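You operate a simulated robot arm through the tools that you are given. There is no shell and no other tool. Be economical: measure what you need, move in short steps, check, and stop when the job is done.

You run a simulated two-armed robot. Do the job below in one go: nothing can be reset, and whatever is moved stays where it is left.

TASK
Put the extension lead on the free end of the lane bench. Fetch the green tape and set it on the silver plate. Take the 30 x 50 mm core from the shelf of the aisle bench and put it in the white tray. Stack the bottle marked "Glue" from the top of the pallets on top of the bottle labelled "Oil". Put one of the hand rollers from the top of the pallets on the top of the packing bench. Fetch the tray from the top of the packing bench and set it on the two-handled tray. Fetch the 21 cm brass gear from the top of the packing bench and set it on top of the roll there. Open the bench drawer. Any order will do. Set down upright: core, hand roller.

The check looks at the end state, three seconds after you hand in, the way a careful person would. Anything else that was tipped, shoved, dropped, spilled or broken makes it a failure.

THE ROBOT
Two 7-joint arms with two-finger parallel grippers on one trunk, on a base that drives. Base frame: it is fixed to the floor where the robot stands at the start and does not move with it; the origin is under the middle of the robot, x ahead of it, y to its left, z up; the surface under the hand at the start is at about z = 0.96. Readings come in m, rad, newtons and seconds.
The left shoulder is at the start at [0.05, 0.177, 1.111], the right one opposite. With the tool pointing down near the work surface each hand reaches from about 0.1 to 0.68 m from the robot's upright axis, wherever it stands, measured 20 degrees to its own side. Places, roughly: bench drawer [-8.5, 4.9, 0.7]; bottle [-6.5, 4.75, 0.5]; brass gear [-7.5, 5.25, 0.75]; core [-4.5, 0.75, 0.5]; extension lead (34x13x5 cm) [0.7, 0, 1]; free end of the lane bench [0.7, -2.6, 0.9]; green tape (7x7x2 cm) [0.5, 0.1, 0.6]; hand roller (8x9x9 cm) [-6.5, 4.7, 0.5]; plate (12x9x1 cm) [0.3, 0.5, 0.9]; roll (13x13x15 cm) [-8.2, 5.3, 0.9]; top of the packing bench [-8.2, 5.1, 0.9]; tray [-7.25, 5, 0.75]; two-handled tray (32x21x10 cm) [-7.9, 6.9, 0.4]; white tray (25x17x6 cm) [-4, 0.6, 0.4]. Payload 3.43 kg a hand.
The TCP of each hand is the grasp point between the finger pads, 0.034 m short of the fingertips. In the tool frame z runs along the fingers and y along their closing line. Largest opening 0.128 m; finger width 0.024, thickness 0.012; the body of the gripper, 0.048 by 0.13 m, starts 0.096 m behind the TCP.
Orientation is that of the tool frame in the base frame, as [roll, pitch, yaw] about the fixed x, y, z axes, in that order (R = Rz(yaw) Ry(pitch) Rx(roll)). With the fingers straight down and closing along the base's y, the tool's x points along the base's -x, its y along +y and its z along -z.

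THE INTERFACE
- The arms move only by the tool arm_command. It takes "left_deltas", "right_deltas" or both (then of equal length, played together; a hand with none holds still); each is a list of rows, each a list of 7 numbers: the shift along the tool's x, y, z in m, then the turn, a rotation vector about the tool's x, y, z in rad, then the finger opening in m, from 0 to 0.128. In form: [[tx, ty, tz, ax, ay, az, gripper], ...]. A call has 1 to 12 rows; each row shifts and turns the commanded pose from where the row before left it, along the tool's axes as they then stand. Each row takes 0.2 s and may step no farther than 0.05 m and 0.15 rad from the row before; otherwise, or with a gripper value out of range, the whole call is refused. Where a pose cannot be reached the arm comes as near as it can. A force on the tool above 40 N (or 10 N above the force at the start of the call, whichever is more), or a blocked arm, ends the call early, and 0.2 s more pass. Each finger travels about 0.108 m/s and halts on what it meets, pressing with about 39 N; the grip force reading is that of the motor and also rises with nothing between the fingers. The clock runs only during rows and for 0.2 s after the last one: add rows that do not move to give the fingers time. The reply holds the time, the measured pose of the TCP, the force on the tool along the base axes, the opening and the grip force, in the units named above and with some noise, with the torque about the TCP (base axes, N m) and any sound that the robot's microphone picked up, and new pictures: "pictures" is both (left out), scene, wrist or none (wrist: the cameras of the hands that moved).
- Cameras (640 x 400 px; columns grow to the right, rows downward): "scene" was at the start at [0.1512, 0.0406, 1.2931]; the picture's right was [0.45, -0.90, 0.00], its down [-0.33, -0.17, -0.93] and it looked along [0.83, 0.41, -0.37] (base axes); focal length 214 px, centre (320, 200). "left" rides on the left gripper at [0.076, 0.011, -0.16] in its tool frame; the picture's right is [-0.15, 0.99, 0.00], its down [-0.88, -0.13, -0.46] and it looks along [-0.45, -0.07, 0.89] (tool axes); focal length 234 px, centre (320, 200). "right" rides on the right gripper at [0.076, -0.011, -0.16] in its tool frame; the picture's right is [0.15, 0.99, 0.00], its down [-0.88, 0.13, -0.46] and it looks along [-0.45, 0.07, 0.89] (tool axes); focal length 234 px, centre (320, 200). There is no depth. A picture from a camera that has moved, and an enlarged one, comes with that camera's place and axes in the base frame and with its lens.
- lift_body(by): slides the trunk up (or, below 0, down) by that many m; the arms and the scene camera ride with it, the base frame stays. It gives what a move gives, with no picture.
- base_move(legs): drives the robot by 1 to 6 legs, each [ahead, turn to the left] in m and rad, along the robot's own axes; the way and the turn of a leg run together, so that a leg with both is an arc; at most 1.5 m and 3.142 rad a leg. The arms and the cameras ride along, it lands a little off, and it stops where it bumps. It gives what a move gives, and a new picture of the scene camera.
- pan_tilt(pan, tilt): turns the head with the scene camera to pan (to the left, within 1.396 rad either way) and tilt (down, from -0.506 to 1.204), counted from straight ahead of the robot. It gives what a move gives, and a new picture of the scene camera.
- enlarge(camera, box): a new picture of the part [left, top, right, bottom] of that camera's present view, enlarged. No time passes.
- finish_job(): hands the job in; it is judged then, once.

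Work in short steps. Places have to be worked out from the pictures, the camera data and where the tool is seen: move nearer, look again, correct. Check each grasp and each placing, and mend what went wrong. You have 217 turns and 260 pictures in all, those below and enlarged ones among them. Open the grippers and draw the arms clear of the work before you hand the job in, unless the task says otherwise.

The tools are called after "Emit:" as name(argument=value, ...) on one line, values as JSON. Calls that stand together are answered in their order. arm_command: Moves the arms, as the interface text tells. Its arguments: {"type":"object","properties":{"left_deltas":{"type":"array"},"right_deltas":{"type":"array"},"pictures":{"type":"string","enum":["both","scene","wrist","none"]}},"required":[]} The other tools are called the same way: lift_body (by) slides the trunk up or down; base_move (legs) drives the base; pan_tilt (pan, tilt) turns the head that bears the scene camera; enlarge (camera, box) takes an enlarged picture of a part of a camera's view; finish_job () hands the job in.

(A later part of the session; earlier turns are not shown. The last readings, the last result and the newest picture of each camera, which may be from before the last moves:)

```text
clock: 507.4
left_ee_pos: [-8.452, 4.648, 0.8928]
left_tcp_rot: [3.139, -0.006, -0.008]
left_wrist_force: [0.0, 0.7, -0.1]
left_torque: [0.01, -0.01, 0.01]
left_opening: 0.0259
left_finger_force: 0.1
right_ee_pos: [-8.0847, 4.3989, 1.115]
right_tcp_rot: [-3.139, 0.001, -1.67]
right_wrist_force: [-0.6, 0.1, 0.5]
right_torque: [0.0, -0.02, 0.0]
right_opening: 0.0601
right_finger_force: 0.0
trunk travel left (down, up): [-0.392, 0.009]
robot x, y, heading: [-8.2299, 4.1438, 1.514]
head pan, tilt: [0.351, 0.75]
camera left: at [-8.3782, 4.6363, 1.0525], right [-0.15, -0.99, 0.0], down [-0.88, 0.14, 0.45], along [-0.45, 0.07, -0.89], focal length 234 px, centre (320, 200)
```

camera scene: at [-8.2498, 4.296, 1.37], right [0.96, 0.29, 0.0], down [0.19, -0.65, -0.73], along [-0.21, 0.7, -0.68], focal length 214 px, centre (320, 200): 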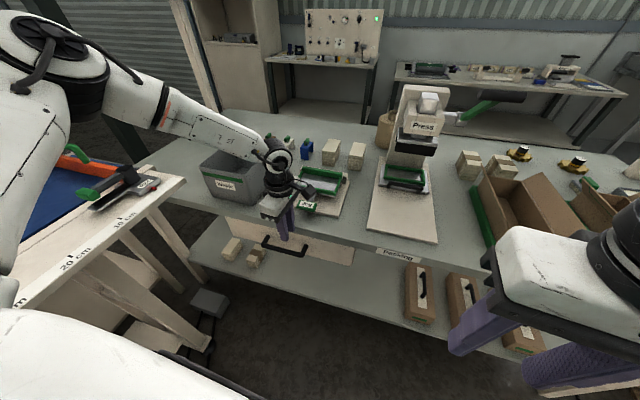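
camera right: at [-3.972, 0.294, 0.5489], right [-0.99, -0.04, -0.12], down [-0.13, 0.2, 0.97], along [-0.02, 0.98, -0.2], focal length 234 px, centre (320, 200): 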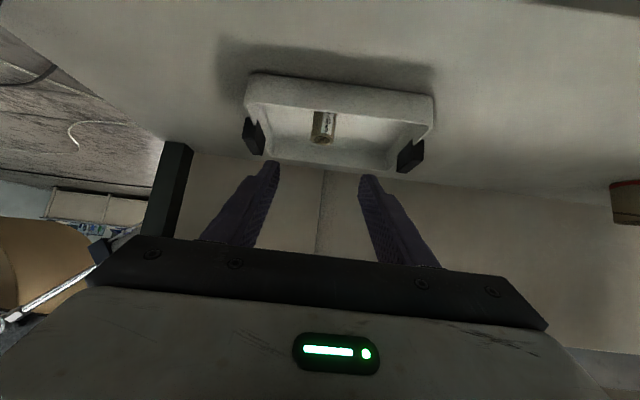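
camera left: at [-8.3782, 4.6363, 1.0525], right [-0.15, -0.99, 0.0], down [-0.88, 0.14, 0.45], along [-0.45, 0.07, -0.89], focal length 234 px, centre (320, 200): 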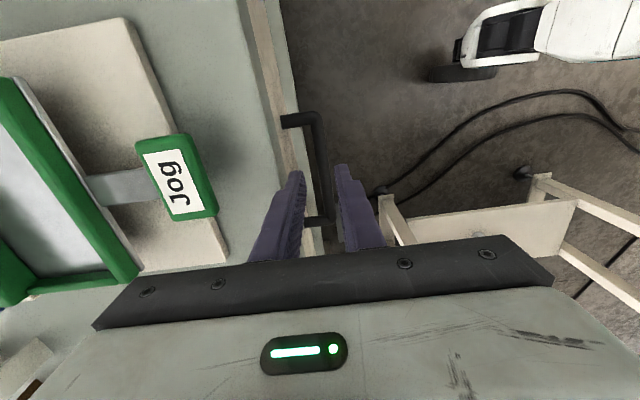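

Bar lies between the fingers, and forearm is clear of the bin. Lower the trunk 0.11 so the fingertips straddle the bar, then look.

Emit:
lift_body(by=-0.11)

Emit:
arm_command(left_deltas=[[0, 0, 0, 0, 0, 0, 0.02], [0, 0, 0, 0, 0, 0, 0.0], [0, 0, 0, 0, 0, 0, 0.0]], pictures="both")

```text
clock: 508.8
left_ee_pos: [-8.4521, 4.6476, 0.7831]
left_tcp_rot: [3.141, -0.004, -0.008]
left_wrist_force: [-0.4, -0.2, -0.2]
left_torque: [0.0, 0.01, -0.03]
left_opening: 0.0261
left_finger_force: 0.0
right_ee_pos: [-8.0847, 4.3992, 1.0037]
right_tcp_rot: [-3.139, 0.0, -1.672]
right_wrist_force: [-0.5, -0.5, -0.6]
right_torque: [0.0, 0.01, 0.0]
right_opening: 0.0598
right_finger_force: 0.0
trunk travel left (down, up): [-0.282, 0.119]
robot x, y, heading: [-8.2288, 4.1488, 1.511]
head pan, tilt: [0.351, 0.75]
```

```text
clock: 509.6
left_ee_pos: [-8.452, 4.648, 0.7832]
left_tcp_rot: [3.138, -0.006, -0.008]
left_wrist_force: [-0.9, 0.6, 0.9]
left_torque: [-0.03, 0.13, 0.52]
left_opening: 0.0157
left_finger_force: 45.5
right_ee_pos: [-8.0844, 4.3998, 1.004]
right_tcp_rot: [-3.137, 0.0, -1.67]
right_wrist_force: [0.5, 0.3, -1.0]
right_torque: [0.02, -0.01, 0.0]
right_opening: 0.0601
right_finger_force: 0.0
trunk travel left (down, up): [-0.282, 0.119]
robot x, y, heading: [-8.2294, 4.1466, 1.513]
head pan, tilt: [0.351, 0.75]
camera scene: at [-8.2499, 4.2947, 1.2602], right [0.96, 0.29, 0.0], down [0.19, -0.65, -0.73], along [-0.21, 0.7, -0.68], focal length 214 px, centre (320, 200)
camera left: at [-8.3782, 4.6365, 0.9425], right [-0.15, -0.99, 0.0], down [-0.88, 0.14, 0.45], along [-0.45, 0.07, -0.89], focal length 234 px, centre (320, 200)
```

scene: 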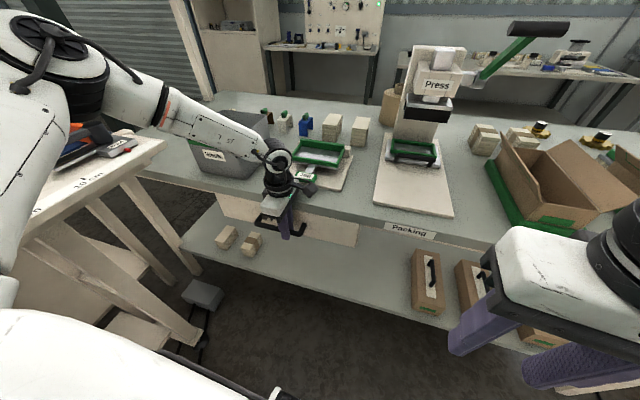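
left: 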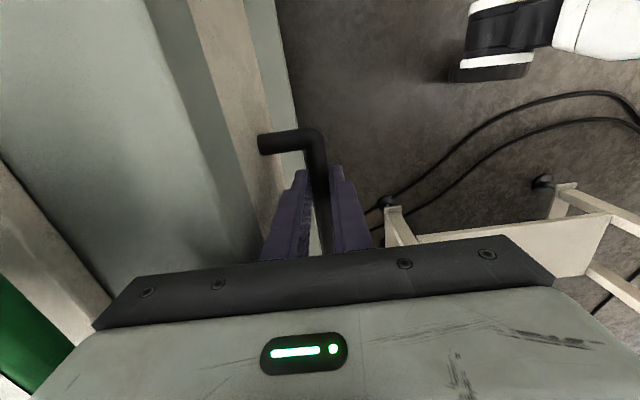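

Bar gripped. Pull the drawer by backing the base 0.22 m.

Emit:
base_move(legs=[[-0.12, 0], [-0.12, 0]])

```text
clock: 511.4
left_ee_pos: [-8.4532, 4.4952, 0.7829]
left_tcp_rot: [-3.138, -0.025, -0.009]
left_wrist_force: [1.4, -0.4, -4.5]
left_torque: [-0.28, 0.01, 0.38]
left_opening: 0.0156
left_finger_force: 45.1
right_ee_pos: [-8.0938, 4.2455, 1.0046]
right_tcp_rot: [-3.137, -0.001, -1.674]
right_wrist_force: [0.4, 0.5, 0.0]
right_torque: [0.02, 0.01, 0.0]
right_opening: 0.0599
right_finger_force: 0.0
trunk travel left (down, up): [-0.282, 0.119]
robot x, y, heading: [-8.2426, 3.9965, 1.506]
head pan, tilt: [0.351, 0.75]
stopped in leg 2: the force on the tool passed its limit at 42 N (the readings are from after the stop); the commanded pose is now the measured one
camera scene: at [-8.2588, 4.1412, 1.2603], right [0.96, 0.28, 0.0], down [0.19, -0.65, -0.73], along [-0.21, 0.7, -0.68], focal length 214 px, centre (320, 200)
```

scene: 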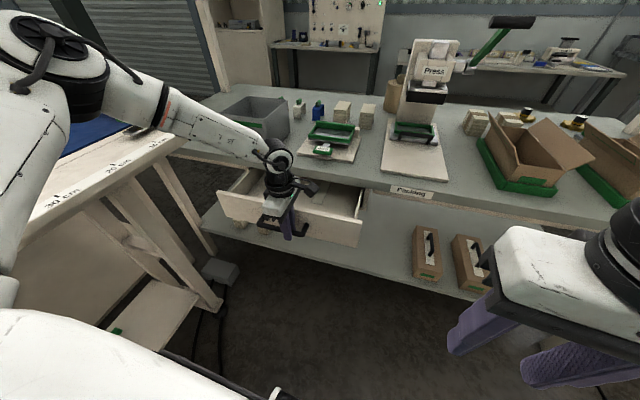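

Drawer is out 15 cm. I try to pull a bit further, slowly with the arm, to see whether that is the stop.

Emit:
arm_command(left_deltas=[[0, 0.012, 0, 0, 0, 0, 0.0], [0, 0.012, 0, 0, 0, 0, 0.0], [0, 0.012, 0, 0, 0, 0, 0.0], [0, 0.012, 0, 0, 0, 0, 0.0], [0, 0, 0, 0, 0, 0, 0.0]], pictures="none")

```text
clock: 512.6
left_ee_pos: [-8.4542, 4.4472, 0.7831]
left_tcp_rot: [-3.138, -0.024, -0.01]
left_wrist_force: [2.7, -0.2, -6.7]
left_torque: [-0.07, 0.1, 0.7]
left_opening: 0.0157
left_finger_force: 45.2
right_ee_pos: [-8.0943, 4.2457, 1.0032]
right_tcp_rot: [-3.137, -0.002, -1.672]
right_wrist_force: [0.5, -0.6, 0.2]
right_torque: [-0.03, 0.0, -0.03]
right_opening: 0.0599
right_finger_force: 0.1
trunk travel left (down, up): [-0.282, 0.119]
robot x, y, heading: [-8.2365, 3.9935, 1.508]
head pan, tilt: [0.351, 0.75]
```

It moves freely. Pull another 8 cm.

Emit:
arm_command(left_deltas=[[0, 0.012, 0, 0, 0, 0, 0.0], [0, 0.012, 0, 0, 0, 0, 0.0], [0, 0.012, 0, 0, 0, 0, 0.0], [0, 0.012, 0, 0, 0, 0, 0.0], [0, 0.012, 0, 0, 0, 0, 0.0], [0, 0.012, 0, 0, 0, 0, 0.0], [0, 0.012, 0, 0, 0, 0, 0.0], [0, 0, 0, 0, 0, 0, 0.0]], pictures="scene")

```text
clock: 514.4
left_ee_pos: [-8.4548, 4.3634, 0.7834]
left_tcp_rot: [-3.136, -0.025, -0.01]
left_wrist_force: [12.0, -1.5, -10.4]
left_torque: [0.03, -0.75, 0.65]
left_opening: 0.0156
left_finger_force: 44.7
right_ee_pos: [-8.0936, 4.2453, 1.0047]
right_tcp_rot: [-3.138, -0.004, -1.673]
right_wrist_force: [0.1, -0.1, 0.0]
right_torque: [-0.02, -0.01, 0.03]
right_opening: 0.06
right_finger_force: 0.1
trunk travel left (down, up): [-0.282, 0.119]
robot x, y, heading: [-8.2384, 3.9886, 1.503]
head pan, tilt: [0.351, 0.75]
camera scene: at [-8.2583, 4.1414, 1.2601], right [0.96, 0.28, 0.0], down [0.19, -0.65, -0.73], along [-0.21, 0.7, -0.68], focal length 214 px, centre (320, 200)
```

scene: 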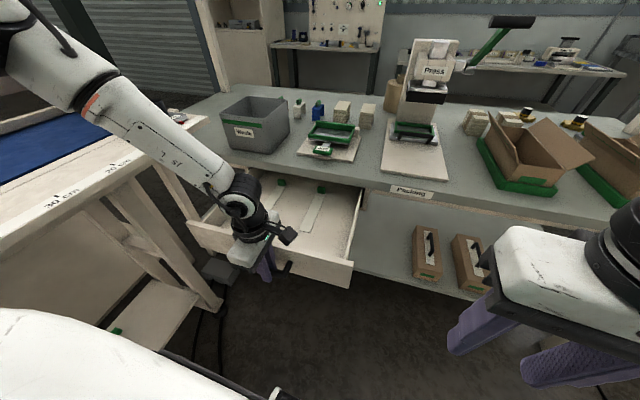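

Drawer is open about 28 cm. Release and raise the hand clear.

Emit:
arm_command(left_deltas=[[0, 0, 0, 0, 0, 0, 0.026], [0, 0, 0, 0, 0, 0, 0.028], [0, 0, -0.02, 0, 0, 0, 0.028], [0, 0, -0.04, 0, 0, 0, 0.028], [0, 0, -0.04, 0, 0, 0, 0.03], [0, 0, -0.04, 0, 0, 0, 0.03], [0, 0, -0.04, 0, 0, 0.15, 0.06], [0, 0, -0.04, 0, 0, 0.15, 0.06], [0, 0, 0, 0, 0, 0.15, 0.06], [0, 0, 0, 0, 0, 0.15, 0.06]], pictures="scene")

```text
clock: 516.6
left_ee_pos: [-8.4614, 4.3632, 1.0038]
left_tcp_rot: [-3.125, -0.016, -0.615]
left_wrist_force: [-0.1, -0.2, 0.3]
left_torque: [-0.03, 0.03, 0.03]
left_opening: 0.0597
left_finger_force: 0.1
right_ee_pos: [-8.0953, 4.2457, 1.0055]
right_tcp_rot: [-3.138, -0.003, -1.672]
right_wrist_force: [0.1, 0.6, 1.0]
right_torque: [0.04, -0.03, 0.02]
right_opening: 0.0602
right_finger_force: 0.0
trunk travel left (down, up): [-0.282, 0.119]
robot x, y, heading: [-8.2371, 3.9949, 1.51]
head pan, tilt: [0.351, 0.75]
camera scene: at [-8.2588, 4.1409, 1.2602], right [0.96, 0.28, 0.0], down [0.19, -0.65, -0.73], along [-0.21, 0.7, -0.68], focal length 214 px, centre (320, 200)
```

scene: 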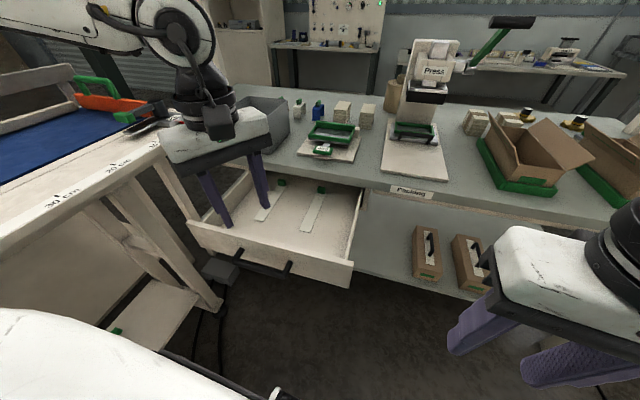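

Drawer stays open. I turn the left hand back, withdraw, and drive along the bench front (y≈4.1) toward +x to reach the rear aisle.

Emit:
arm_command(left_deltas=[[0, 0, -0.03, 0, 0, 0.15, 0.06], [0, 0, -0.03, 0, 0, 0.15, 0.06], [0, 0, 0, 0, 0, 0.15, 0.06], [0.03, 0, 0, 0, 0, 0.15, 0.06], [0.03, 0, 0, 0, 0, 0.15, 0.06], [0.03, 0, 0, 0, 0, 0.15, 0.06]], pictures="none")

Emit:
base_move(legs=[[-0.12, 0], [0, -1.365], [1.5, 0], [0, -0.145]])

```text
clock: 518.0
left_ee_pos: [-8.4307, 4.2773, 1.0652]
left_tcp_rot: [-3.117, 0.006, -1.514]
left_wrist_force: [-0.3, -0.8, 0.8]
left_torque: [-0.01, 0.02, 0.0]
left_opening: 0.0601
left_finger_force: 0.0
right_ee_pos: [-8.0948, 4.2456, 1.0049]
right_tcp_rot: [-3.139, 0.001, -1.673]
right_wrist_force: [-0.3, 0.1, 0.5]
right_torque: [0.0, -0.02, 0.0]
right_opening: 0.0599
right_finger_force: 0.1
trunk travel left (down, up): [-0.282, 0.119]
robot x, y, heading: [-8.2364, 3.9922, 1.506]
head pan, tilt: [0.351, 0.75]
```

```text
clock: 530.3
left_ee_pos: [-6.4754, 4.259, 1.065]
left_tcp_rot: [-3.117, 0.004, -3.039]
left_wrist_force: [-0.7, 1.0, -0.2]
left_torque: [0.04, -0.02, 0.0]
left_opening: 0.0601
left_finger_force: 0.0
right_ee_pos: [-6.4941, 3.9228, 1.0042]
right_tcp_rot: [-3.137, -0.001, 3.081]
right_wrist_force: [-0.7, -0.4, -0.1]
right_torque: [0.03, 0.03, 0.01]
right_opening: 0.0598
right_finger_force: 0.1
trunk travel left (down, up): [-0.282, 0.119]
robot x, y, heading: [-6.7521, 4.0517, -0.02]
head pan, tilt: [0.351, 0.75]
camera scene: at [-6.6061, 4.0793, 1.2602], right [0.32, -0.95, 0.0], down [-0.65, -0.22, -0.73], along [0.69, 0.24, -0.68], focal length 214 px, centre (320, 200)
```

scene: 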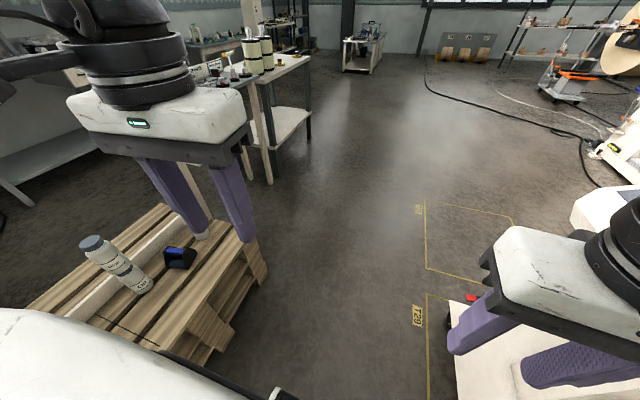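

Stack still stands; lane ahead clear. Continue to x≈−3.9, then turn to +y and look at the rear aisle entrance.

Emit:
base_move(legs=[[0, 0.04], [1.5, 0], [1.45, 0], [0, 1.55]])

Emit:
pan_tilt(pan=0.3, tilt=0.4)

```text
clock: 548.7
left_ee_pos: [-3.9999, 4.3788, 1.0648]
left_tcp_rot: [-3.118, 0.002, -1.468]
left_wrist_force: [-1.3, 0.3, -0.3]
left_torque: [0.02, 0.01, 0.01]
left_opening: 0.06
left_finger_force: 0.0
right_ee_pos: [-3.6617, 4.359, 1.005]
right_tcp_rot: [-3.138, -0.001, -1.635]
right_wrist_force: [0.3, -1.1, -0.7]
right_torque: [0.03, 0.01, -0.01]
right_opening: 0.0601
right_finger_force: 0.0
trunk travel left (down, up): [-0.282, 0.119]
robot x, y, heading: [-3.7924, 4.0976, 1.544]
head pan, tilt: [0.351, 0.75]
camera scene: at [-3.8219, 4.2483, 1.2602], right [0.95, 0.32, 0.0], down [0.22, -0.65, -0.73], along [-0.23, 0.69, -0.68], focal length 214 px, centre (320, 200)
```

scene: 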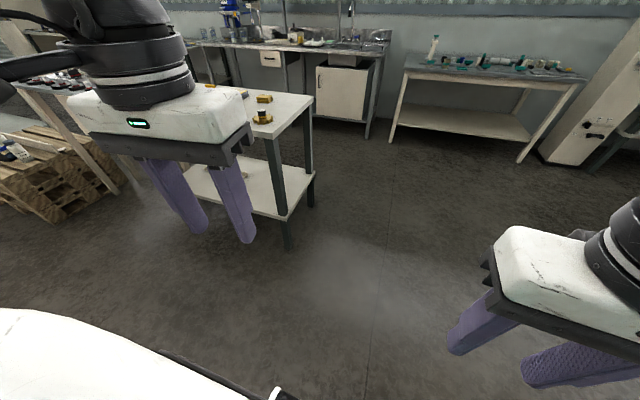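

```text
clock: 549.5
left_ee_pos: [-3.9999, 4.3788, 1.0643]
left_tcp_rot: [-3.116, 0.003, -1.471]
left_wrist_force: [-0.2, -0.4, 0.5]
left_torque: [0.01, -0.03, -0.04]
left_opening: 0.0604
left_finger_force: 0.1
right_ee_pos: [-3.6618, 4.3602, 1.0044]
right_tcp_rot: [-3.139, -0.003, -1.635]
right_wrist_force: [-0.6, -0.8, 0.4]
right_torque: [-0.02, 0.02, 0.0]
right_opening: 0.0601
right_finger_force: 0.0
trunk travel left (down, up): [-0.282, 0.119]
robot x, y, heading: [-3.7937, 4.0981, 1.547]
head pan, tilt: [0.3, 0.4]
camera scene: at [-3.8205, 4.2589, 1.2912], right [0.96, 0.27, 0.0], down [0.11, -0.38, -0.92], along [-0.25, 0.89, -0.39], focal length 214 px, centre (320, 200)
```

scene: 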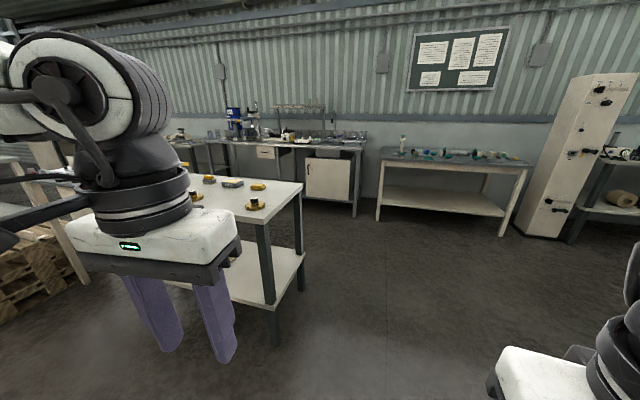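

Table edge is x≈−4.28; the rear aisle is y 5.5–6.8. Drive to y≈6.15, turn to −x, and look.

Emit:
base_move(legs=[[1.5, 0.02], [0.55, 0], [0, 1.575]])

Emit:
pan_tilt(pan=0.0, tilt=0.4)

```text
clock: 563.5
left_ee_pos: [-4.0485, 5.933, 1.0637]
left_tcp_rot: [-3.118, 0.004, 0.131]
left_wrist_force: [0.1, 0.0, -0.1]
left_torque: [0.02, 0.01, 0.0]
left_opening: 0.06
left_finger_force: 0.0
right_ee_pos: [-4.0396, 6.2719, 1.0042]
right_tcp_rot: [-3.138, -0.002, -0.032]
right_wrist_force: [-0.1, -0.5, 0.2]
right_torque: [0.0, 0.01, 0.0]
right_opening: 0.0604
right_finger_force: 0.0
trunk travel left (down, up): [-0.282, 0.119]
robot x, y, heading: [-3.7787, 6.1477, -3.135]
head pan, tilt: [0.3, 0.4]
camera scene: at [-3.937, 6.1171, 1.2913], right [-0.3, 0.95, 0.0], down [0.37, 0.12, -0.92], along [-0.88, -0.28, -0.39], focal length 214 px, centre (320, 200)
```

scene: 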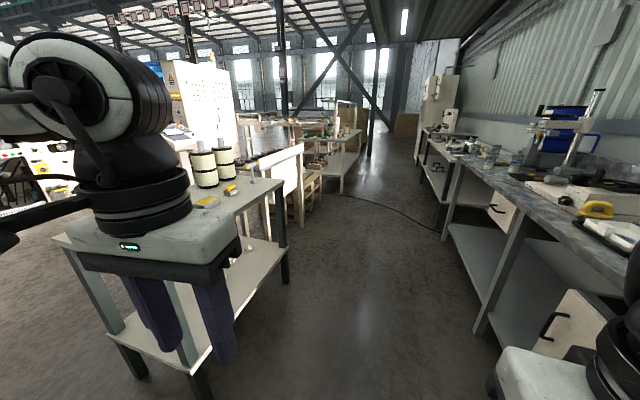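

```text
clock: 564.3
left_ee_pos: [-4.0479, 5.9327, 1.0644]
left_tcp_rot: [-3.117, 0.005, 0.134]
left_wrist_force: [0.6, 0.4, 0.5]
left_torque: [0.0, -0.01, -0.03]
left_opening: 0.0599
left_finger_force: 0.0
right_ee_pos: [-4.0392, 6.2718, 1.0054]
right_tcp_rot: [-3.137, -0.002, -0.031]
right_wrist_force: [1.2, 0.1, -0.3]
right_torque: [0.02, -0.02, -0.02]
right_opening: 0.06
right_finger_force: 0.1
trunk travel left (down, up): [-0.282, 0.119]
robot x, y, heading: [-3.7771, 6.1483, -3.133]
head pan, tilt: [0.0, 0.4]
camera scene: at [-3.9413, 6.1445, 1.2913], right [-0.01, 1.0, 0.0], down [0.39, 0.0, -0.92], along [-0.92, -0.01, -0.39], focal length 214 px, centre (320, 200)
```

scene: 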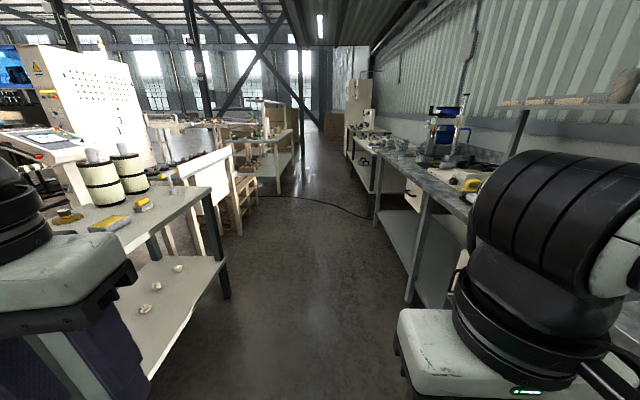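

Aisle is clear. Drive to x≈−7.4 and turn to face the packing bench from behind.

Emit:
base_move(legs=[[1.5, 0], [1.5, 0], [0.75, 0], [0, 1.571]])

Emit:
pan_tilt(pan=0.0, tilt=0.7)

```text
clock: 586.0
left_ee_pos: [-7.2834, 5.8176, 1.0643]
left_tcp_rot: [-3.12, 0.004, 1.684]
left_wrist_force: [0.0, 0.1, 0.5]
left_torque: [-0.03, 0.02, 0.0]
left_opening: 0.0601
left_finger_force: 0.1
right_ee_pos: [-7.6201, 5.8331, 1.0047]
right_tcp_rot: [-3.138, -0.002, 1.52]
right_wrist_force: [0.0, -0.8, 0.7]
right_torque: [-0.02, -0.01, -0.03]
right_opening: 0.06
right_finger_force: 0.1
trunk travel left (down, up): [-0.282, 0.119]
robot x, y, heading: [-7.4919, 6.0935, -1.581]
head pan, tilt: [0.0, 0.4]
camera scene: at [-7.4951, 5.9296, 1.2913], right [-1.0, 0.01, 0.0], down [0.0, 0.39, -0.92], along [-0.01, -0.92, -0.39], focal length 214 px, centre (320, 200)
```

scene: 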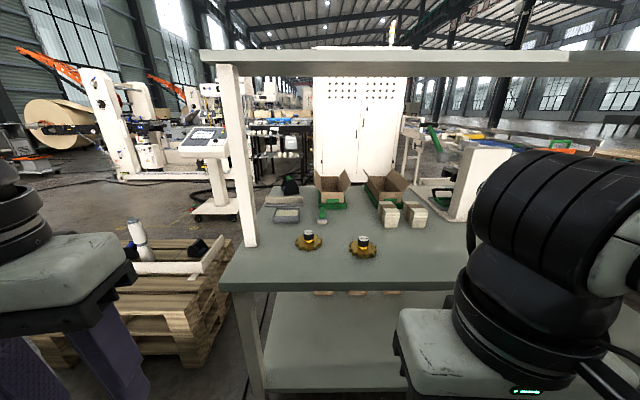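

```text
clock: 586.9
left_ee_pos: [-7.2832, 5.8179, 1.0637]
left_tcp_rot: [-3.119, 0.004, 1.684]
left_wrist_force: [-0.9, -0.1, -0.1]
left_torque: [0.0, 0.01, -0.02]
left_opening: 0.0601
left_finger_force: 0.1
right_ee_pos: [-7.622, 5.8326, 1.0052]
right_tcp_rot: [-3.139, -0.002, 1.519]
right_wrist_force: [-0.1, -0.9, -0.1]
right_torque: [0.01, 0.01, 0.03]
right_opening: 0.06
right_finger_force: 0.0
trunk travel left (down, up): [-0.282, 0.119]
robot x, y, heading: [-7.4903, 6.0918, -1.578]
head pan, tilt: [0.0, 0.7]
camera scene: at [-7.4951, 5.9372, 1.2645], right [-1.0, 0.01, 0.0], down [0.01, 0.64, -0.77], along [-0.01, -0.77, -0.64], focal length 214 px, centre (320, 200)
```

scene: 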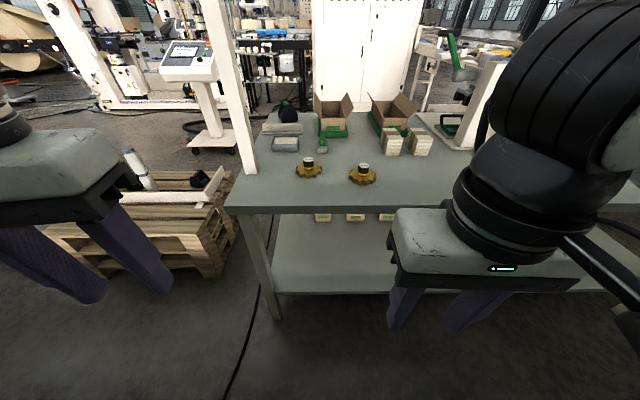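

Two gears on the bench; I zoom in to read their hubs, and view the glue tray.

Emit:
enlarge(camera="scene", box=[250, 110, 410, 210])

```text
4.00 times, centred on (330, 160) of scene
camera zoom: at [-7.4951, 5.9372, 1.2645], right [-1.0, 0.01, 0.0], down [0.01, 0.64, -0.77], along [-0.01, -0.77, -0.64], focal length 858 px, centre (280, 360)
```

zoom: 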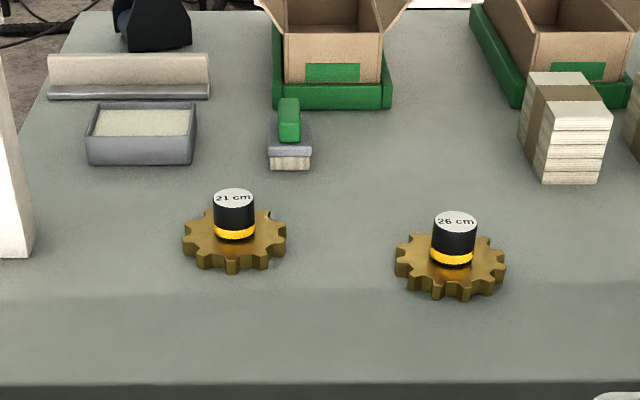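

The nearer-right gear is “21 cm” at ≈(−7.465, 5.291). I prepare the right hand (tilt 0.3, extended) and shift the robot 0.265 m in +x.

Emit:
arm_command(right_deltas=[[0, 0, -0.02, 0, -0.15, 0, 0.08], [0, 0, -0.02, 0, -0.15, 0, 0.08], [-0.035, -0.018, 0.008, 0, 0, 0, 0.08], [-0.035, -0.018, 0.008, 0, 0, 0, 0.08], [-0.035, -0.018, 0.008, 0, 0, 0, 0.08], [-0.035, -0.018, 0.008, 0, 0, 0, 0.08], [-0.035, -0.018, 0.008, 0, 0, 0, 0.08]], pictures="none")

Emit:
base_move(legs=[[0, 1.571], [0.265, 0], [0, -1.571], [0.17, 0]])

Emit:
arm_command(right_deltas=[[0, 0, 0, 0, 0, 0, 0.08]], pictures="wrist")

```text
clock: 587.3
left_ee_pos: [-7.284, 5.8172, 1.0643]
left_tcp_rot: [-3.119, 0.003, 1.685]
left_wrist_force: [-0.8, -0.1, -0.1]
left_torque: [0.02, -0.02, 0.01]
left_opening: 0.06
left_finger_force: 0.0
right_ee_pos: [-7.6226, 5.8256, 1.0242]
right_tcp_rot: [-3.134, 0.144, 1.51]
right_wrist_force: [-2.5, -13.9, -0.6]
right_torque: [2.07, -0.48, 0.29]
right_opening: 0.0805
right_finger_force: 0.0
trunk travel left (down, up): [-0.282, 0.119]
robot x, y, heading: [-7.4921, 6.092, -1.584]
head pan, tilt: [0.0, 0.7]
stopped in row 2 (right hand): the force on the tool passed its limit at 120 N (the readings are from after the stop); the commanded pose is now the measured one
```

```text
clock: 597.9
left_ee_pos: [-7.0269, 5.6348, 1.064]
left_tcp_rot: [-3.119, 0.004, 1.66]
left_wrist_force: [-0.3, -1.1, -0.4]
left_torque: [-0.01, 0.0, -0.01]
left_opening: 0.0601
left_finger_force: 0.1
right_ee_pos: [-7.3673, 5.6524, 1.0233]
right_tcp_rot: [-3.135, 0.144, 1.489]
right_wrist_force: [2.2, -32.5, -0.3]
right_torque: [5.04, 0.37, -0.54]
right_opening: 0.0799
right_finger_force: 0.1
trunk travel left (down, up): [-0.282, 0.119]
robot x, y, heading: [-7.2316, 5.9175, -1.604]
head pan, tilt: [0.0, 0.7]
camera scene: at [-7.2362, 5.7606, 1.2643], right [-1.0, 0.04, 0.0], down [0.02, 0.64, -0.76], along [-0.03, -0.76, -0.64], focal length 214 px, centre (320, 200)
```

scene: 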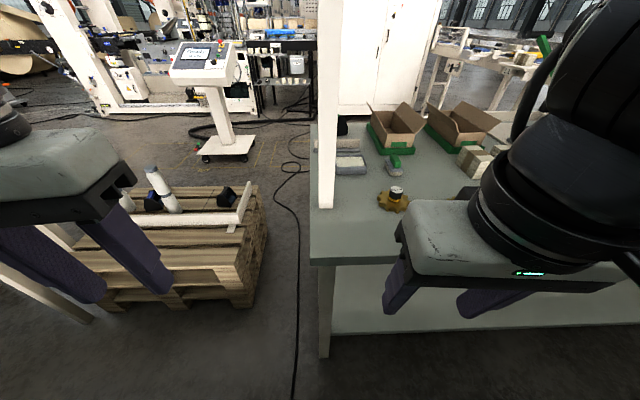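

```text
clock: 598.3
left_ee_pos: [-7.0277, 5.6365, 1.0643]
left_tcp_rot: [-3.12, 0.004, 1.659]
left_wrist_force: [0.0, 0.8, 0.2]
left_torque: [-0.01, 0.0, 0.02]
left_opening: 0.0601
left_finger_force: 0.1
right_ee_pos: [-7.3676, 5.6531, 1.0236]
right_tcp_rot: [-3.134, 0.145, 1.486]
right_wrist_force: [-1.9, -8.1, -2.1]
right_torque: [1.06, -0.28, 0.16]
right_opening: 0.08
right_finger_force: 0.1
trunk travel left (down, up): [-0.282, 0.119]
robot x, y, heading: [-7.229, 5.9197, -1.604]
head pan, tilt: [0.0, 0.7]
camera right: at [-7.3697, 5.7521, 1.1706], right [1.0, 0.06, -0.03], down [0.07, -0.81, 0.58], along [0.01, -0.58, -0.82], focal length 234 px, centre (320, 200)
```

right: 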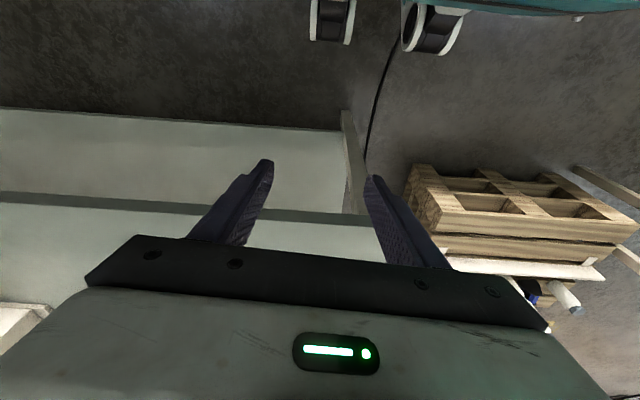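

The hand had pressed against the robot's own chest when tilting (no object involved). I extend it forward over the bench now.

Emit:
arm_command(right_deltas=[[-0.042, -0.008, 0.004, 0, 0, 0, 0.08], [-0.042, -0.008, 0.004, 0, 0, 0, 0.08], [-0.042, -0.008, 0.004, 0, 0, 0, 0.08], [-0.042, -0.008, 0.004, 0, 0, 0, 0.08], [-0.042, -0.008, 0.004, 0, 0, 0, 0.08], [-0.042, -0.008, 0.004, 0, -0.15, 0, 0.08], [-0.03, -0.008, 0.004, 0, 0, 0, 0.08], [0, 0, 0, 0, 0, 0, 0.08]], pictures="wrist")

```text
clock: 600.1
left_ee_pos: [-7.0274, 5.6364, 1.0626]
left_tcp_rot: [-3.118, 0.005, 1.66]
left_wrist_force: [0.5, 0.6, 0.0]
left_torque: [0.01, -0.01, -0.01]
left_opening: 0.06
left_finger_force: 0.1
right_ee_pos: [-7.4473, 5.3765, 1.0401]
right_tcp_rot: [-3.133, 0.295, 1.49]
right_wrist_force: [0.7, 0.6, -0.3]
right_torque: [0.0, 0.0, 0.01]
right_opening: 0.0797
right_finger_force: 0.0
trunk travel left (down, up): [-0.282, 0.119]
robot x, y, heading: [-7.234, 5.9173, -1.604]
head pan, tilt: [0.0, 0.7]
camera right: at [-7.4485, 5.4964, 1.1698], right [1.0, 0.06, -0.05], down [0.08, -0.72, 0.69], along [0.0, -0.69, -0.72], focal length 234 px, centre (320, 200)
```

right: 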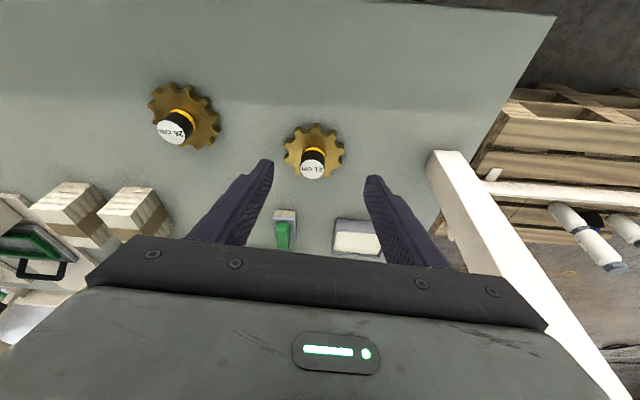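

Gear hub at (−7.462, 5.315), top ≈0.91. Move over it and descend so fingertips flank the hub.

Emit:
arm_command(right_deltas=[[-0.029, -0.005, 0.009, 0, 0, 0, 0.08], [-0.029, -0.005, 0.009, 0, 0, 0, 0.08], [0.0124, 0, 0.0401, 0, 0, 0, 0.07], [0.0124, 0, 0.0401, 0, 0, 0, 0.06], [0, 0, 0, 0, 0, 0, 0.06]], pictures="wrist")

```text
clock: 601.3
left_ee_pos: [-7.0273, 5.6369, 1.0651]
left_tcp_rot: [-3.12, 0.002, 1.66]
left_wrist_force: [-0.3, -0.4, 0.2]
left_torque: [-0.01, -0.01, 0.01]
left_opening: 0.0602
left_finger_force: 0.0
right_ee_pos: [-7.4642, 5.3177, 0.9575]
right_tcp_rot: [-3.132, 0.297, 1.49]
right_wrist_force: [-0.7, -0.2, -0.2]
right_torque: [0.02, 0.01, 0.01]
right_opening: 0.0602
right_finger_force: 0.0
trunk travel left (down, up): [-0.282, 0.119]
robot x, y, heading: [-7.2305, 5.9165, -1.607]
head pan, tilt: [0.0, 0.7]
camera right: at [-7.4635, 5.4365, 1.0882], right [1.0, 0.06, -0.05], down [0.08, -0.72, 0.69], along [0.0, -0.69, -0.72], focal length 234 px, centre (320, 200)
```

right: 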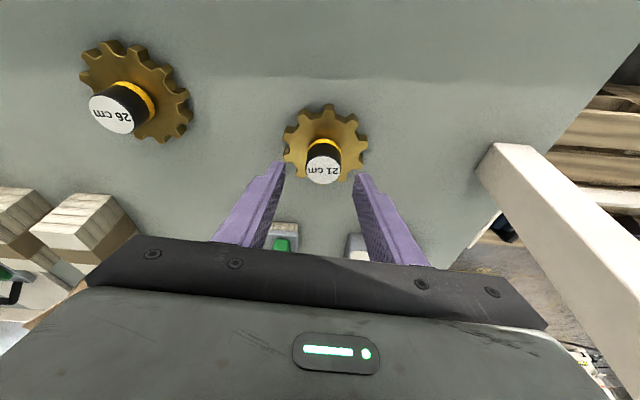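

Aligned. Descend 4.2 cm and close on the hub.

Emit:
arm_command(right_deltas=[[0.0062, 0.001, 0.02, 0, 0, 0, 0.06], [0.0062, 0, 0.02, 0, 0, 0, 0.06], [0, 0, 0, 0, 0, 0, 0.04], [0, 0, 0, 0, 0, 0, 0.02], [0, 0, 0, 0, 0, 0, 0.01], [0, 0, 0, 0, 0, 0, 0.01]], pictures="wrist")

```text
clock: 602.7
left_ee_pos: [-7.0275, 5.636, 1.0636]
left_tcp_rot: [-3.119, 0.003, 1.66]
left_wrist_force: [-0.5, 0.0, -0.1]
left_torque: [0.02, -0.02, -0.02]
left_opening: 0.0601
left_finger_force: 0.1
right_ee_pos: [-7.4623, 5.3177, 0.9161]
right_tcp_rot: [-3.133, 0.295, 1.489]
right_wrist_force: [0.9, -1.1, 1.0]
right_torque: [-0.14, 0.06, 0.03]
right_opening: 0.0336
right_finger_force: 39.7
trunk travel left (down, up): [-0.282, 0.119]
robot x, y, heading: [-7.2332, 5.9217, -1.605]
head pan, tilt: [0.0, 0.7]
camera right: at [-7.4632, 5.4377, 1.0469], right [1.0, 0.06, -0.05], down [0.08, -0.72, 0.69], along [0.0, -0.69, -0.72], focal length 234 px, centre (320, 200)
```

right: 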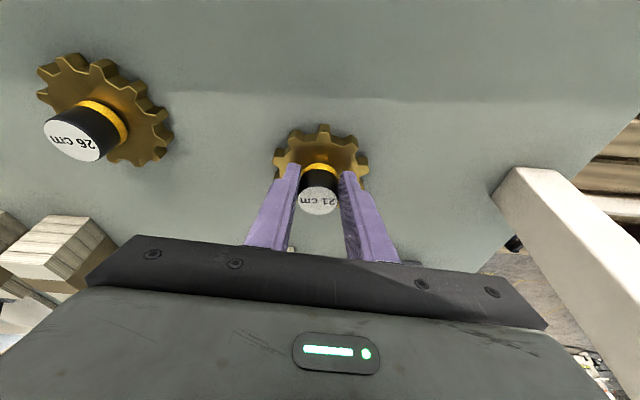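

Gripped, but an overhead shelf (≈1.37) limits wrist height over the roll. I reopen, tilt the hand further in place (to 0.75 rad), and regrip the hub.

Emit:
arm_command(right_deltas=[[0, 0, 0, 0, 0, 0, 0.05], [0, 0, 0, 0, 0, 0, 0.06], [0, 0, 0, 0, -0.15, 0, 0.06], [0, 0, 0, 0, -0.15, 0, 0.06], [0, 0, 0, 0, -0.15, 0, 0.06], [0, 0, 0, 0, 0, 0, 0.06], [0, 0, 0, 0, 0, 0, 0.04], [0, 0, 0, 0, 0, 0, 0.02], [0, 0, 0, 0, 0, 0, 0.01], [0, 0, 0, 0, 0, 0, 0.01]], pictures="wrist")

```text
clock: 604.9
left_ee_pos: [-7.0261, 5.6369, 1.0647]
left_tcp_rot: [-3.122, 0.003, 1.66]
left_wrist_force: [-0.5, 0.4, 0.6]
left_torque: [0.01, -0.01, -0.01]
left_opening: 0.0601
left_finger_force: 0.1
right_ee_pos: [-7.4624, 5.3188, 0.9173]
right_tcp_rot: [-3.131, 0.744, 1.495]
right_wrist_force: [-1.1, -0.1, 0.8]
right_torque: [-0.12, -0.07, -0.06]
right_opening: 0.0339
right_finger_force: 39.4
trunk travel left (down, up): [-0.282, 0.119]
robot x, y, heading: [-7.2275, 5.9166, -1.608]
head pan, tilt: [0.0, 0.7]
camera right: at [-7.4597, 5.4826, 0.9825], right [0.99, 0.02, -0.11], down [0.11, -0.35, 0.93], along [-0.02, -0.94, -0.35], focal length 234 px, centre (320, 200)
```

right: 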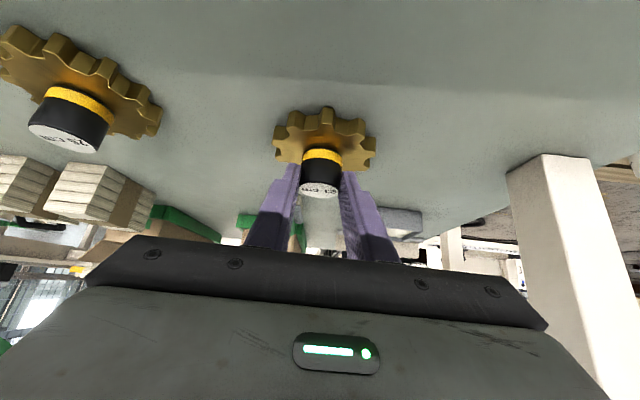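

Regripped. Lift 10 cm and check the gear stays level.

Emit:
arm_command(right_deltas=[[-0.0135, 0, -0.0147, 0, 0, 0, 0.01], [-0.0271, 0, -0.0294, 0, 0, 0, 0.01], [-0.0271, 0, -0.0294, 0, 0, 0, 0.01], [0, 0, 0, 0, 0, 0, 0.01]], pictures="wrist")

```text
clock: 605.9
left_ee_pos: [-7.0276, 5.6367, 1.0644]
left_tcp_rot: [-3.119, 0.002, 1.661]
left_wrist_force: [0.4, -0.8, -1.0]
left_torque: [-0.02, 0.01, 0.01]
left_opening: 0.06
left_finger_force: 0.0
right_ee_pos: [-7.4626, 5.3189, 1.0155]
right_tcp_rot: [-3.132, 0.744, 1.493]
right_wrist_force: [0.2, 0.4, -3.7]
right_torque: [0.06, 0.02, 0.0]
right_opening: 0.0338
right_finger_force: 38.9
trunk travel left (down, up): [-0.282, 0.119]
robot x, y, heading: [-7.2272, 5.9147, -1.608]
head pan, tilt: [0.0, 0.7]
camera right: at [-7.4598, 5.484, 1.0817], right [0.99, 0.02, -0.11], down [0.11, -0.35, 0.93], along [-0.01, -0.94, -0.35], focal length 234 px, centre (320, 200)
```

right: 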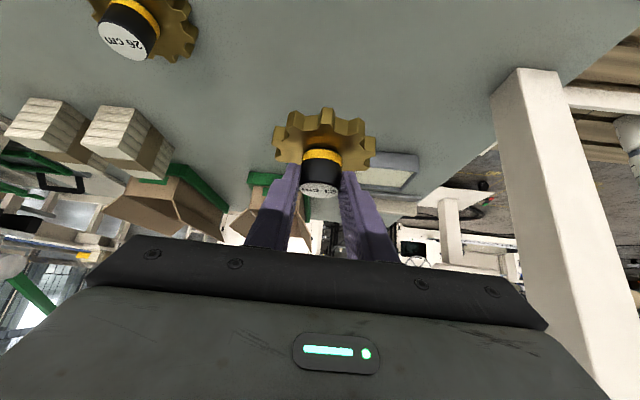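

Held level. Back off, shift 0.79 m toward −x (reversing along the aisle), raising the trunk 8 cm for clearance.

Emit:
base_move(legs=[[-0.25, 0], [0, 1.608], [-0.79, 0], [0, -1.571]])

Emit:
lift_body(by=0.1)

Emit:
pan_tilt(pan=-0.2, tilt=0.5)

```text
clock: 619.3
left_ee_pos: [-7.8117, 5.8963, 1.0636]
left_tcp_rot: [-3.119, 0.004, 1.69]
left_wrist_force: [0.1, -0.5, 0.0]
left_torque: [-0.01, -0.01, 0.02]
left_opening: 0.0599
left_finger_force: 0.1
right_ee_pos: [-8.2354, 5.5675, 1.0151]
right_tcp_rot: [-3.131, 0.744, 1.527]
right_wrist_force: [0.2, -1.2, -4.2]
right_torque: [0.07, -0.02, -0.02]
right_opening: 0.0333
right_finger_force: 38.6
trunk travel left (down, up): [-0.282, 0.119]
robot x, y, heading: [-8.0179, 6.175, -1.575]
head pan, tilt: [0.0, 0.7]
camera scene: at [-8.0232, 6.015, 1.2643], right [-1.0, 0.0, 0.0], down [0.0, 0.64, -0.76], along [0.0, -0.76, -0.64], focal length 214 px, centre (320, 200)
```

scene: 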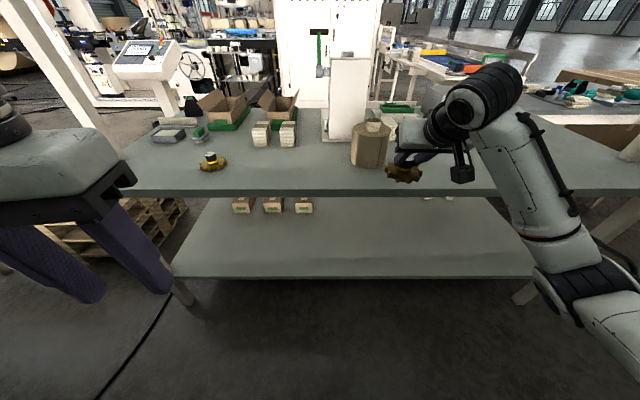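

```text
clock: 620.6
left_ee_pos: [-7.8093, 5.896, 1.1643]
left_tcp_rot: [-3.118, 0.004, 1.69]
left_wrist_force: [-0.5, 0.2, 0.7]
left_torque: [-0.01, 0.01, -0.02]
left_opening: 0.06
left_finger_force: 0.1
right_ee_pos: [-8.2352, 5.5675, 1.1157]
right_tcp_rot: [-3.132, 0.744, 1.526]
right_wrist_force: [0.4, -0.1, -4.1]
right_torque: [0.08, -0.01, 0.01]
right_opening: 0.0336
right_finger_force: 39.3
trunk travel left (down, up): [-0.382, 0.019]
robot x, y, heading: [-8.0215, 6.1703, -1.573]
head pan, tilt: [0.0, 0.7]
```

```text
clock: 621.3
left_ee_pos: [-7.8107, 5.896, 1.1641]
left_tcp_rot: [-3.12, 0.003, 1.693]
left_wrist_force: [0.2, -0.1, 0.1]
left_torque: [0.01, -0.01, 0.02]
left_opening: 0.0601
left_finger_force: 0.0
right_ee_pos: [-8.2364, 5.5667, 1.1158]
right_tcp_rot: [-3.13, 0.743, 1.525]
right_wrist_force: [0.3, 0.2, -3.8]
right_torque: [0.12, -0.01, -0.01]
right_opening: 0.0335
right_finger_force: 39.0
trunk travel left (down, up): [-0.382, 0.019]
robot x, y, heading: [-8.0184, 6.1659, -1.58]
head pan, tilt: [-0.201, 0.499]
camera scene: at [-8.0412, 6.0108, 1.382], right [-0.98, 0.2, 0.0], down [0.1, 0.47, -0.88], along [-0.18, -0.86, -0.48], focal length 214 px, centre (320, 200)
```

scene: 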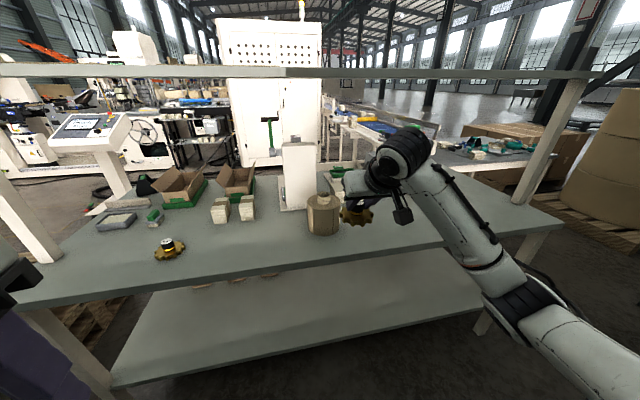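

Zoom on the roll to see its top.

Emit:
enlarge(camera="scene", box=[270, 170, 400, 251])

Emit:
enlarge(camera="right", box=[160, 60, 480, 260])

```text
4.92 times, centred on (335, 210) of scene
camera zoom: at [-8.0412, 6.0108, 1.382], right [-0.98, 0.2, 0.0], down [0.1, 0.47, -0.88], along [-0.18, -0.86, -0.48], focal length 1056 px, centre (246, 148)
```

zoom: 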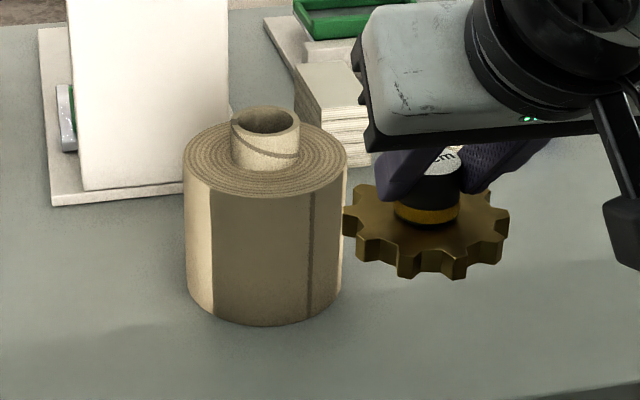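

```text
2.00 times, centred on (320, 160) of right
camera zoom: at [-8.2376, 5.7314, 1.1814], right [0.99, 0.06, -0.11], down [0.12, -0.35, 0.93], along [0.01, -0.94, -0.35], focal length 468 px, centre (320, 280)
```

zoom: 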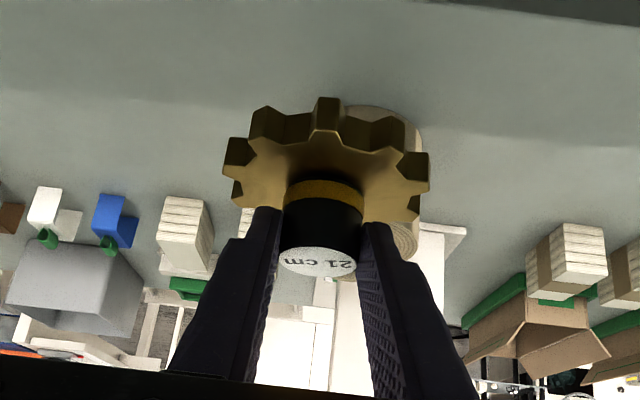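

The roll's core tube tops out at ≈1.01, centre ≈(−8.204, 5.306). I lower the trunk 2.5 cm (staying clear of both shelf and core), drive in 0.2 m and adjust sideways.

Emit:
lift_body(by=-0.02)

Emit:
base_move(legs=[[0.18, 0]])

Emit:
arm_command(right_deltas=[[0, 0.015, 0, 0, 0, 0, 0.01], [0, 0.015, 0, 0, 0, 0, 0.01], [0, 0, 0, 0, 0, 0, 0.01]], pictures="wrist")

Emit:
enlarge(camera="scene", box=[250, 170, 410, 270])

```text
clock: 622.0
left_ee_pos: [-7.8099, 5.8967, 1.1436]
left_tcp_rot: [-3.12, 0.004, 1.69]
left_wrist_force: [0.3, 0.2, 0.9]
left_torque: [0.0, -0.04, -0.05]
left_opening: 0.0597
left_finger_force: 0.2
right_ee_pos: [-8.2354, 5.5682, 1.0971]
right_tcp_rot: [-3.132, 0.743, 1.525]
right_wrist_force: [-0.4, 1.3, -3.9]
right_torque: [0.06, -0.01, 0.02]
right_opening: 0.0332
right_finger_force: 39.6
trunk travel left (down, up): [-0.362, 0.039]
robot x, y, heading: [-8.023, 6.1697, -1.572]
head pan, tilt: [-0.201, 0.499]
```

```text
clock: 623.5
left_ee_pos: [-7.8095, 5.7202, 1.1426]
left_tcp_rot: [-3.119, 0.004, 1.695]
left_wrist_force: [-0.4, -0.1, 0.2]
left_torque: [0.05, -0.01, 0.01]
left_opening: 0.0597
left_finger_force: 0.1
right_ee_pos: [-8.2331, 5.3892, 1.0949]
right_tcp_rot: [-3.132, 0.744, 1.531]
right_wrist_force: [-1.5, -0.7, -3.9]
right_torque: [0.06, -0.01, 0.0]
right_opening: 0.0334
right_finger_force: 38.8
trunk travel left (down, up): [-0.362, 0.039]
robot x, y, heading: [-8.019, 5.9931, -1.57]
head pan, tilt: [-0.201, 0.499]
camera scene: at [-8.0412, 5.834, 1.3619], right [-0.98, 0.2, 0.0], down [0.1, 0.47, -0.88], along [-0.18, -0.86, -0.48], focal length 214 px, centre (320, 200)
```

scene: 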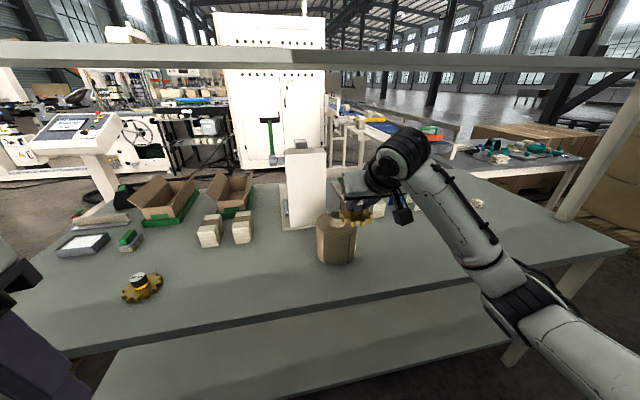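

```text
clock: 624.3
left_ee_pos: [-7.8106, 5.7212, 1.1445]
left_tcp_rot: [-3.119, 0.004, 1.695]
left_wrist_force: [0.0, 0.8, -0.8]
left_torque: [0.0, -0.03, -0.03]
left_opening: 0.0599
left_finger_force: 0.1
right_ee_pos: [-8.203, 5.3896, 1.0959]
right_tcp_rot: [-3.13, 0.744, 1.528]
right_wrist_force: [0.0, 0.6, -3.6]
right_torque: [0.07, 0.0, -0.03]
right_opening: 0.0332
right_finger_force: 38.7
trunk travel left (down, up): [-0.362, 0.039]
robot x, y, heading: [-8.0212, 5.9905, -1.574]
head pan, tilt: [-0.201, 0.499]
camera right: at [-8.2063, 5.5532, 1.1608], right [0.99, 0.06, -0.11], down [0.12, -0.35, 0.93], along [0.02, -0.94, -0.35], focal length 234 px, centre (320, 200)
```

right: 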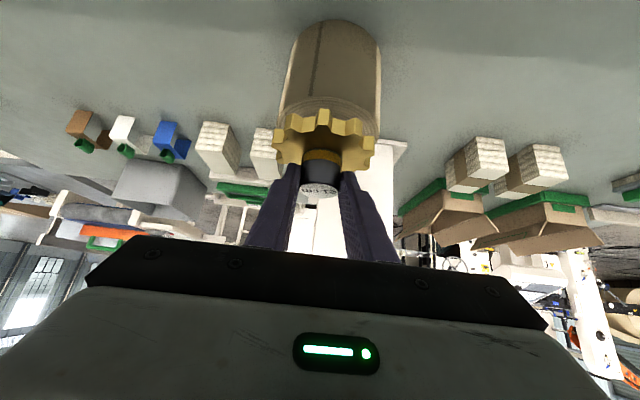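

```text
4.00 times, centred on (330, 220) of scene
camera zoom: at [-8.0413, 5.8348, 1.3621], right [-0.98, 0.2, 0.0], down [0.1, 0.47, -0.88], along [-0.18, -0.86, -0.48], focal length 858 px, centre (280, 120)
```

zoom: 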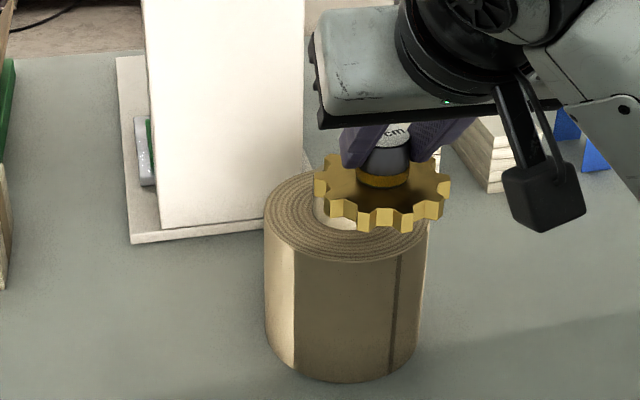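

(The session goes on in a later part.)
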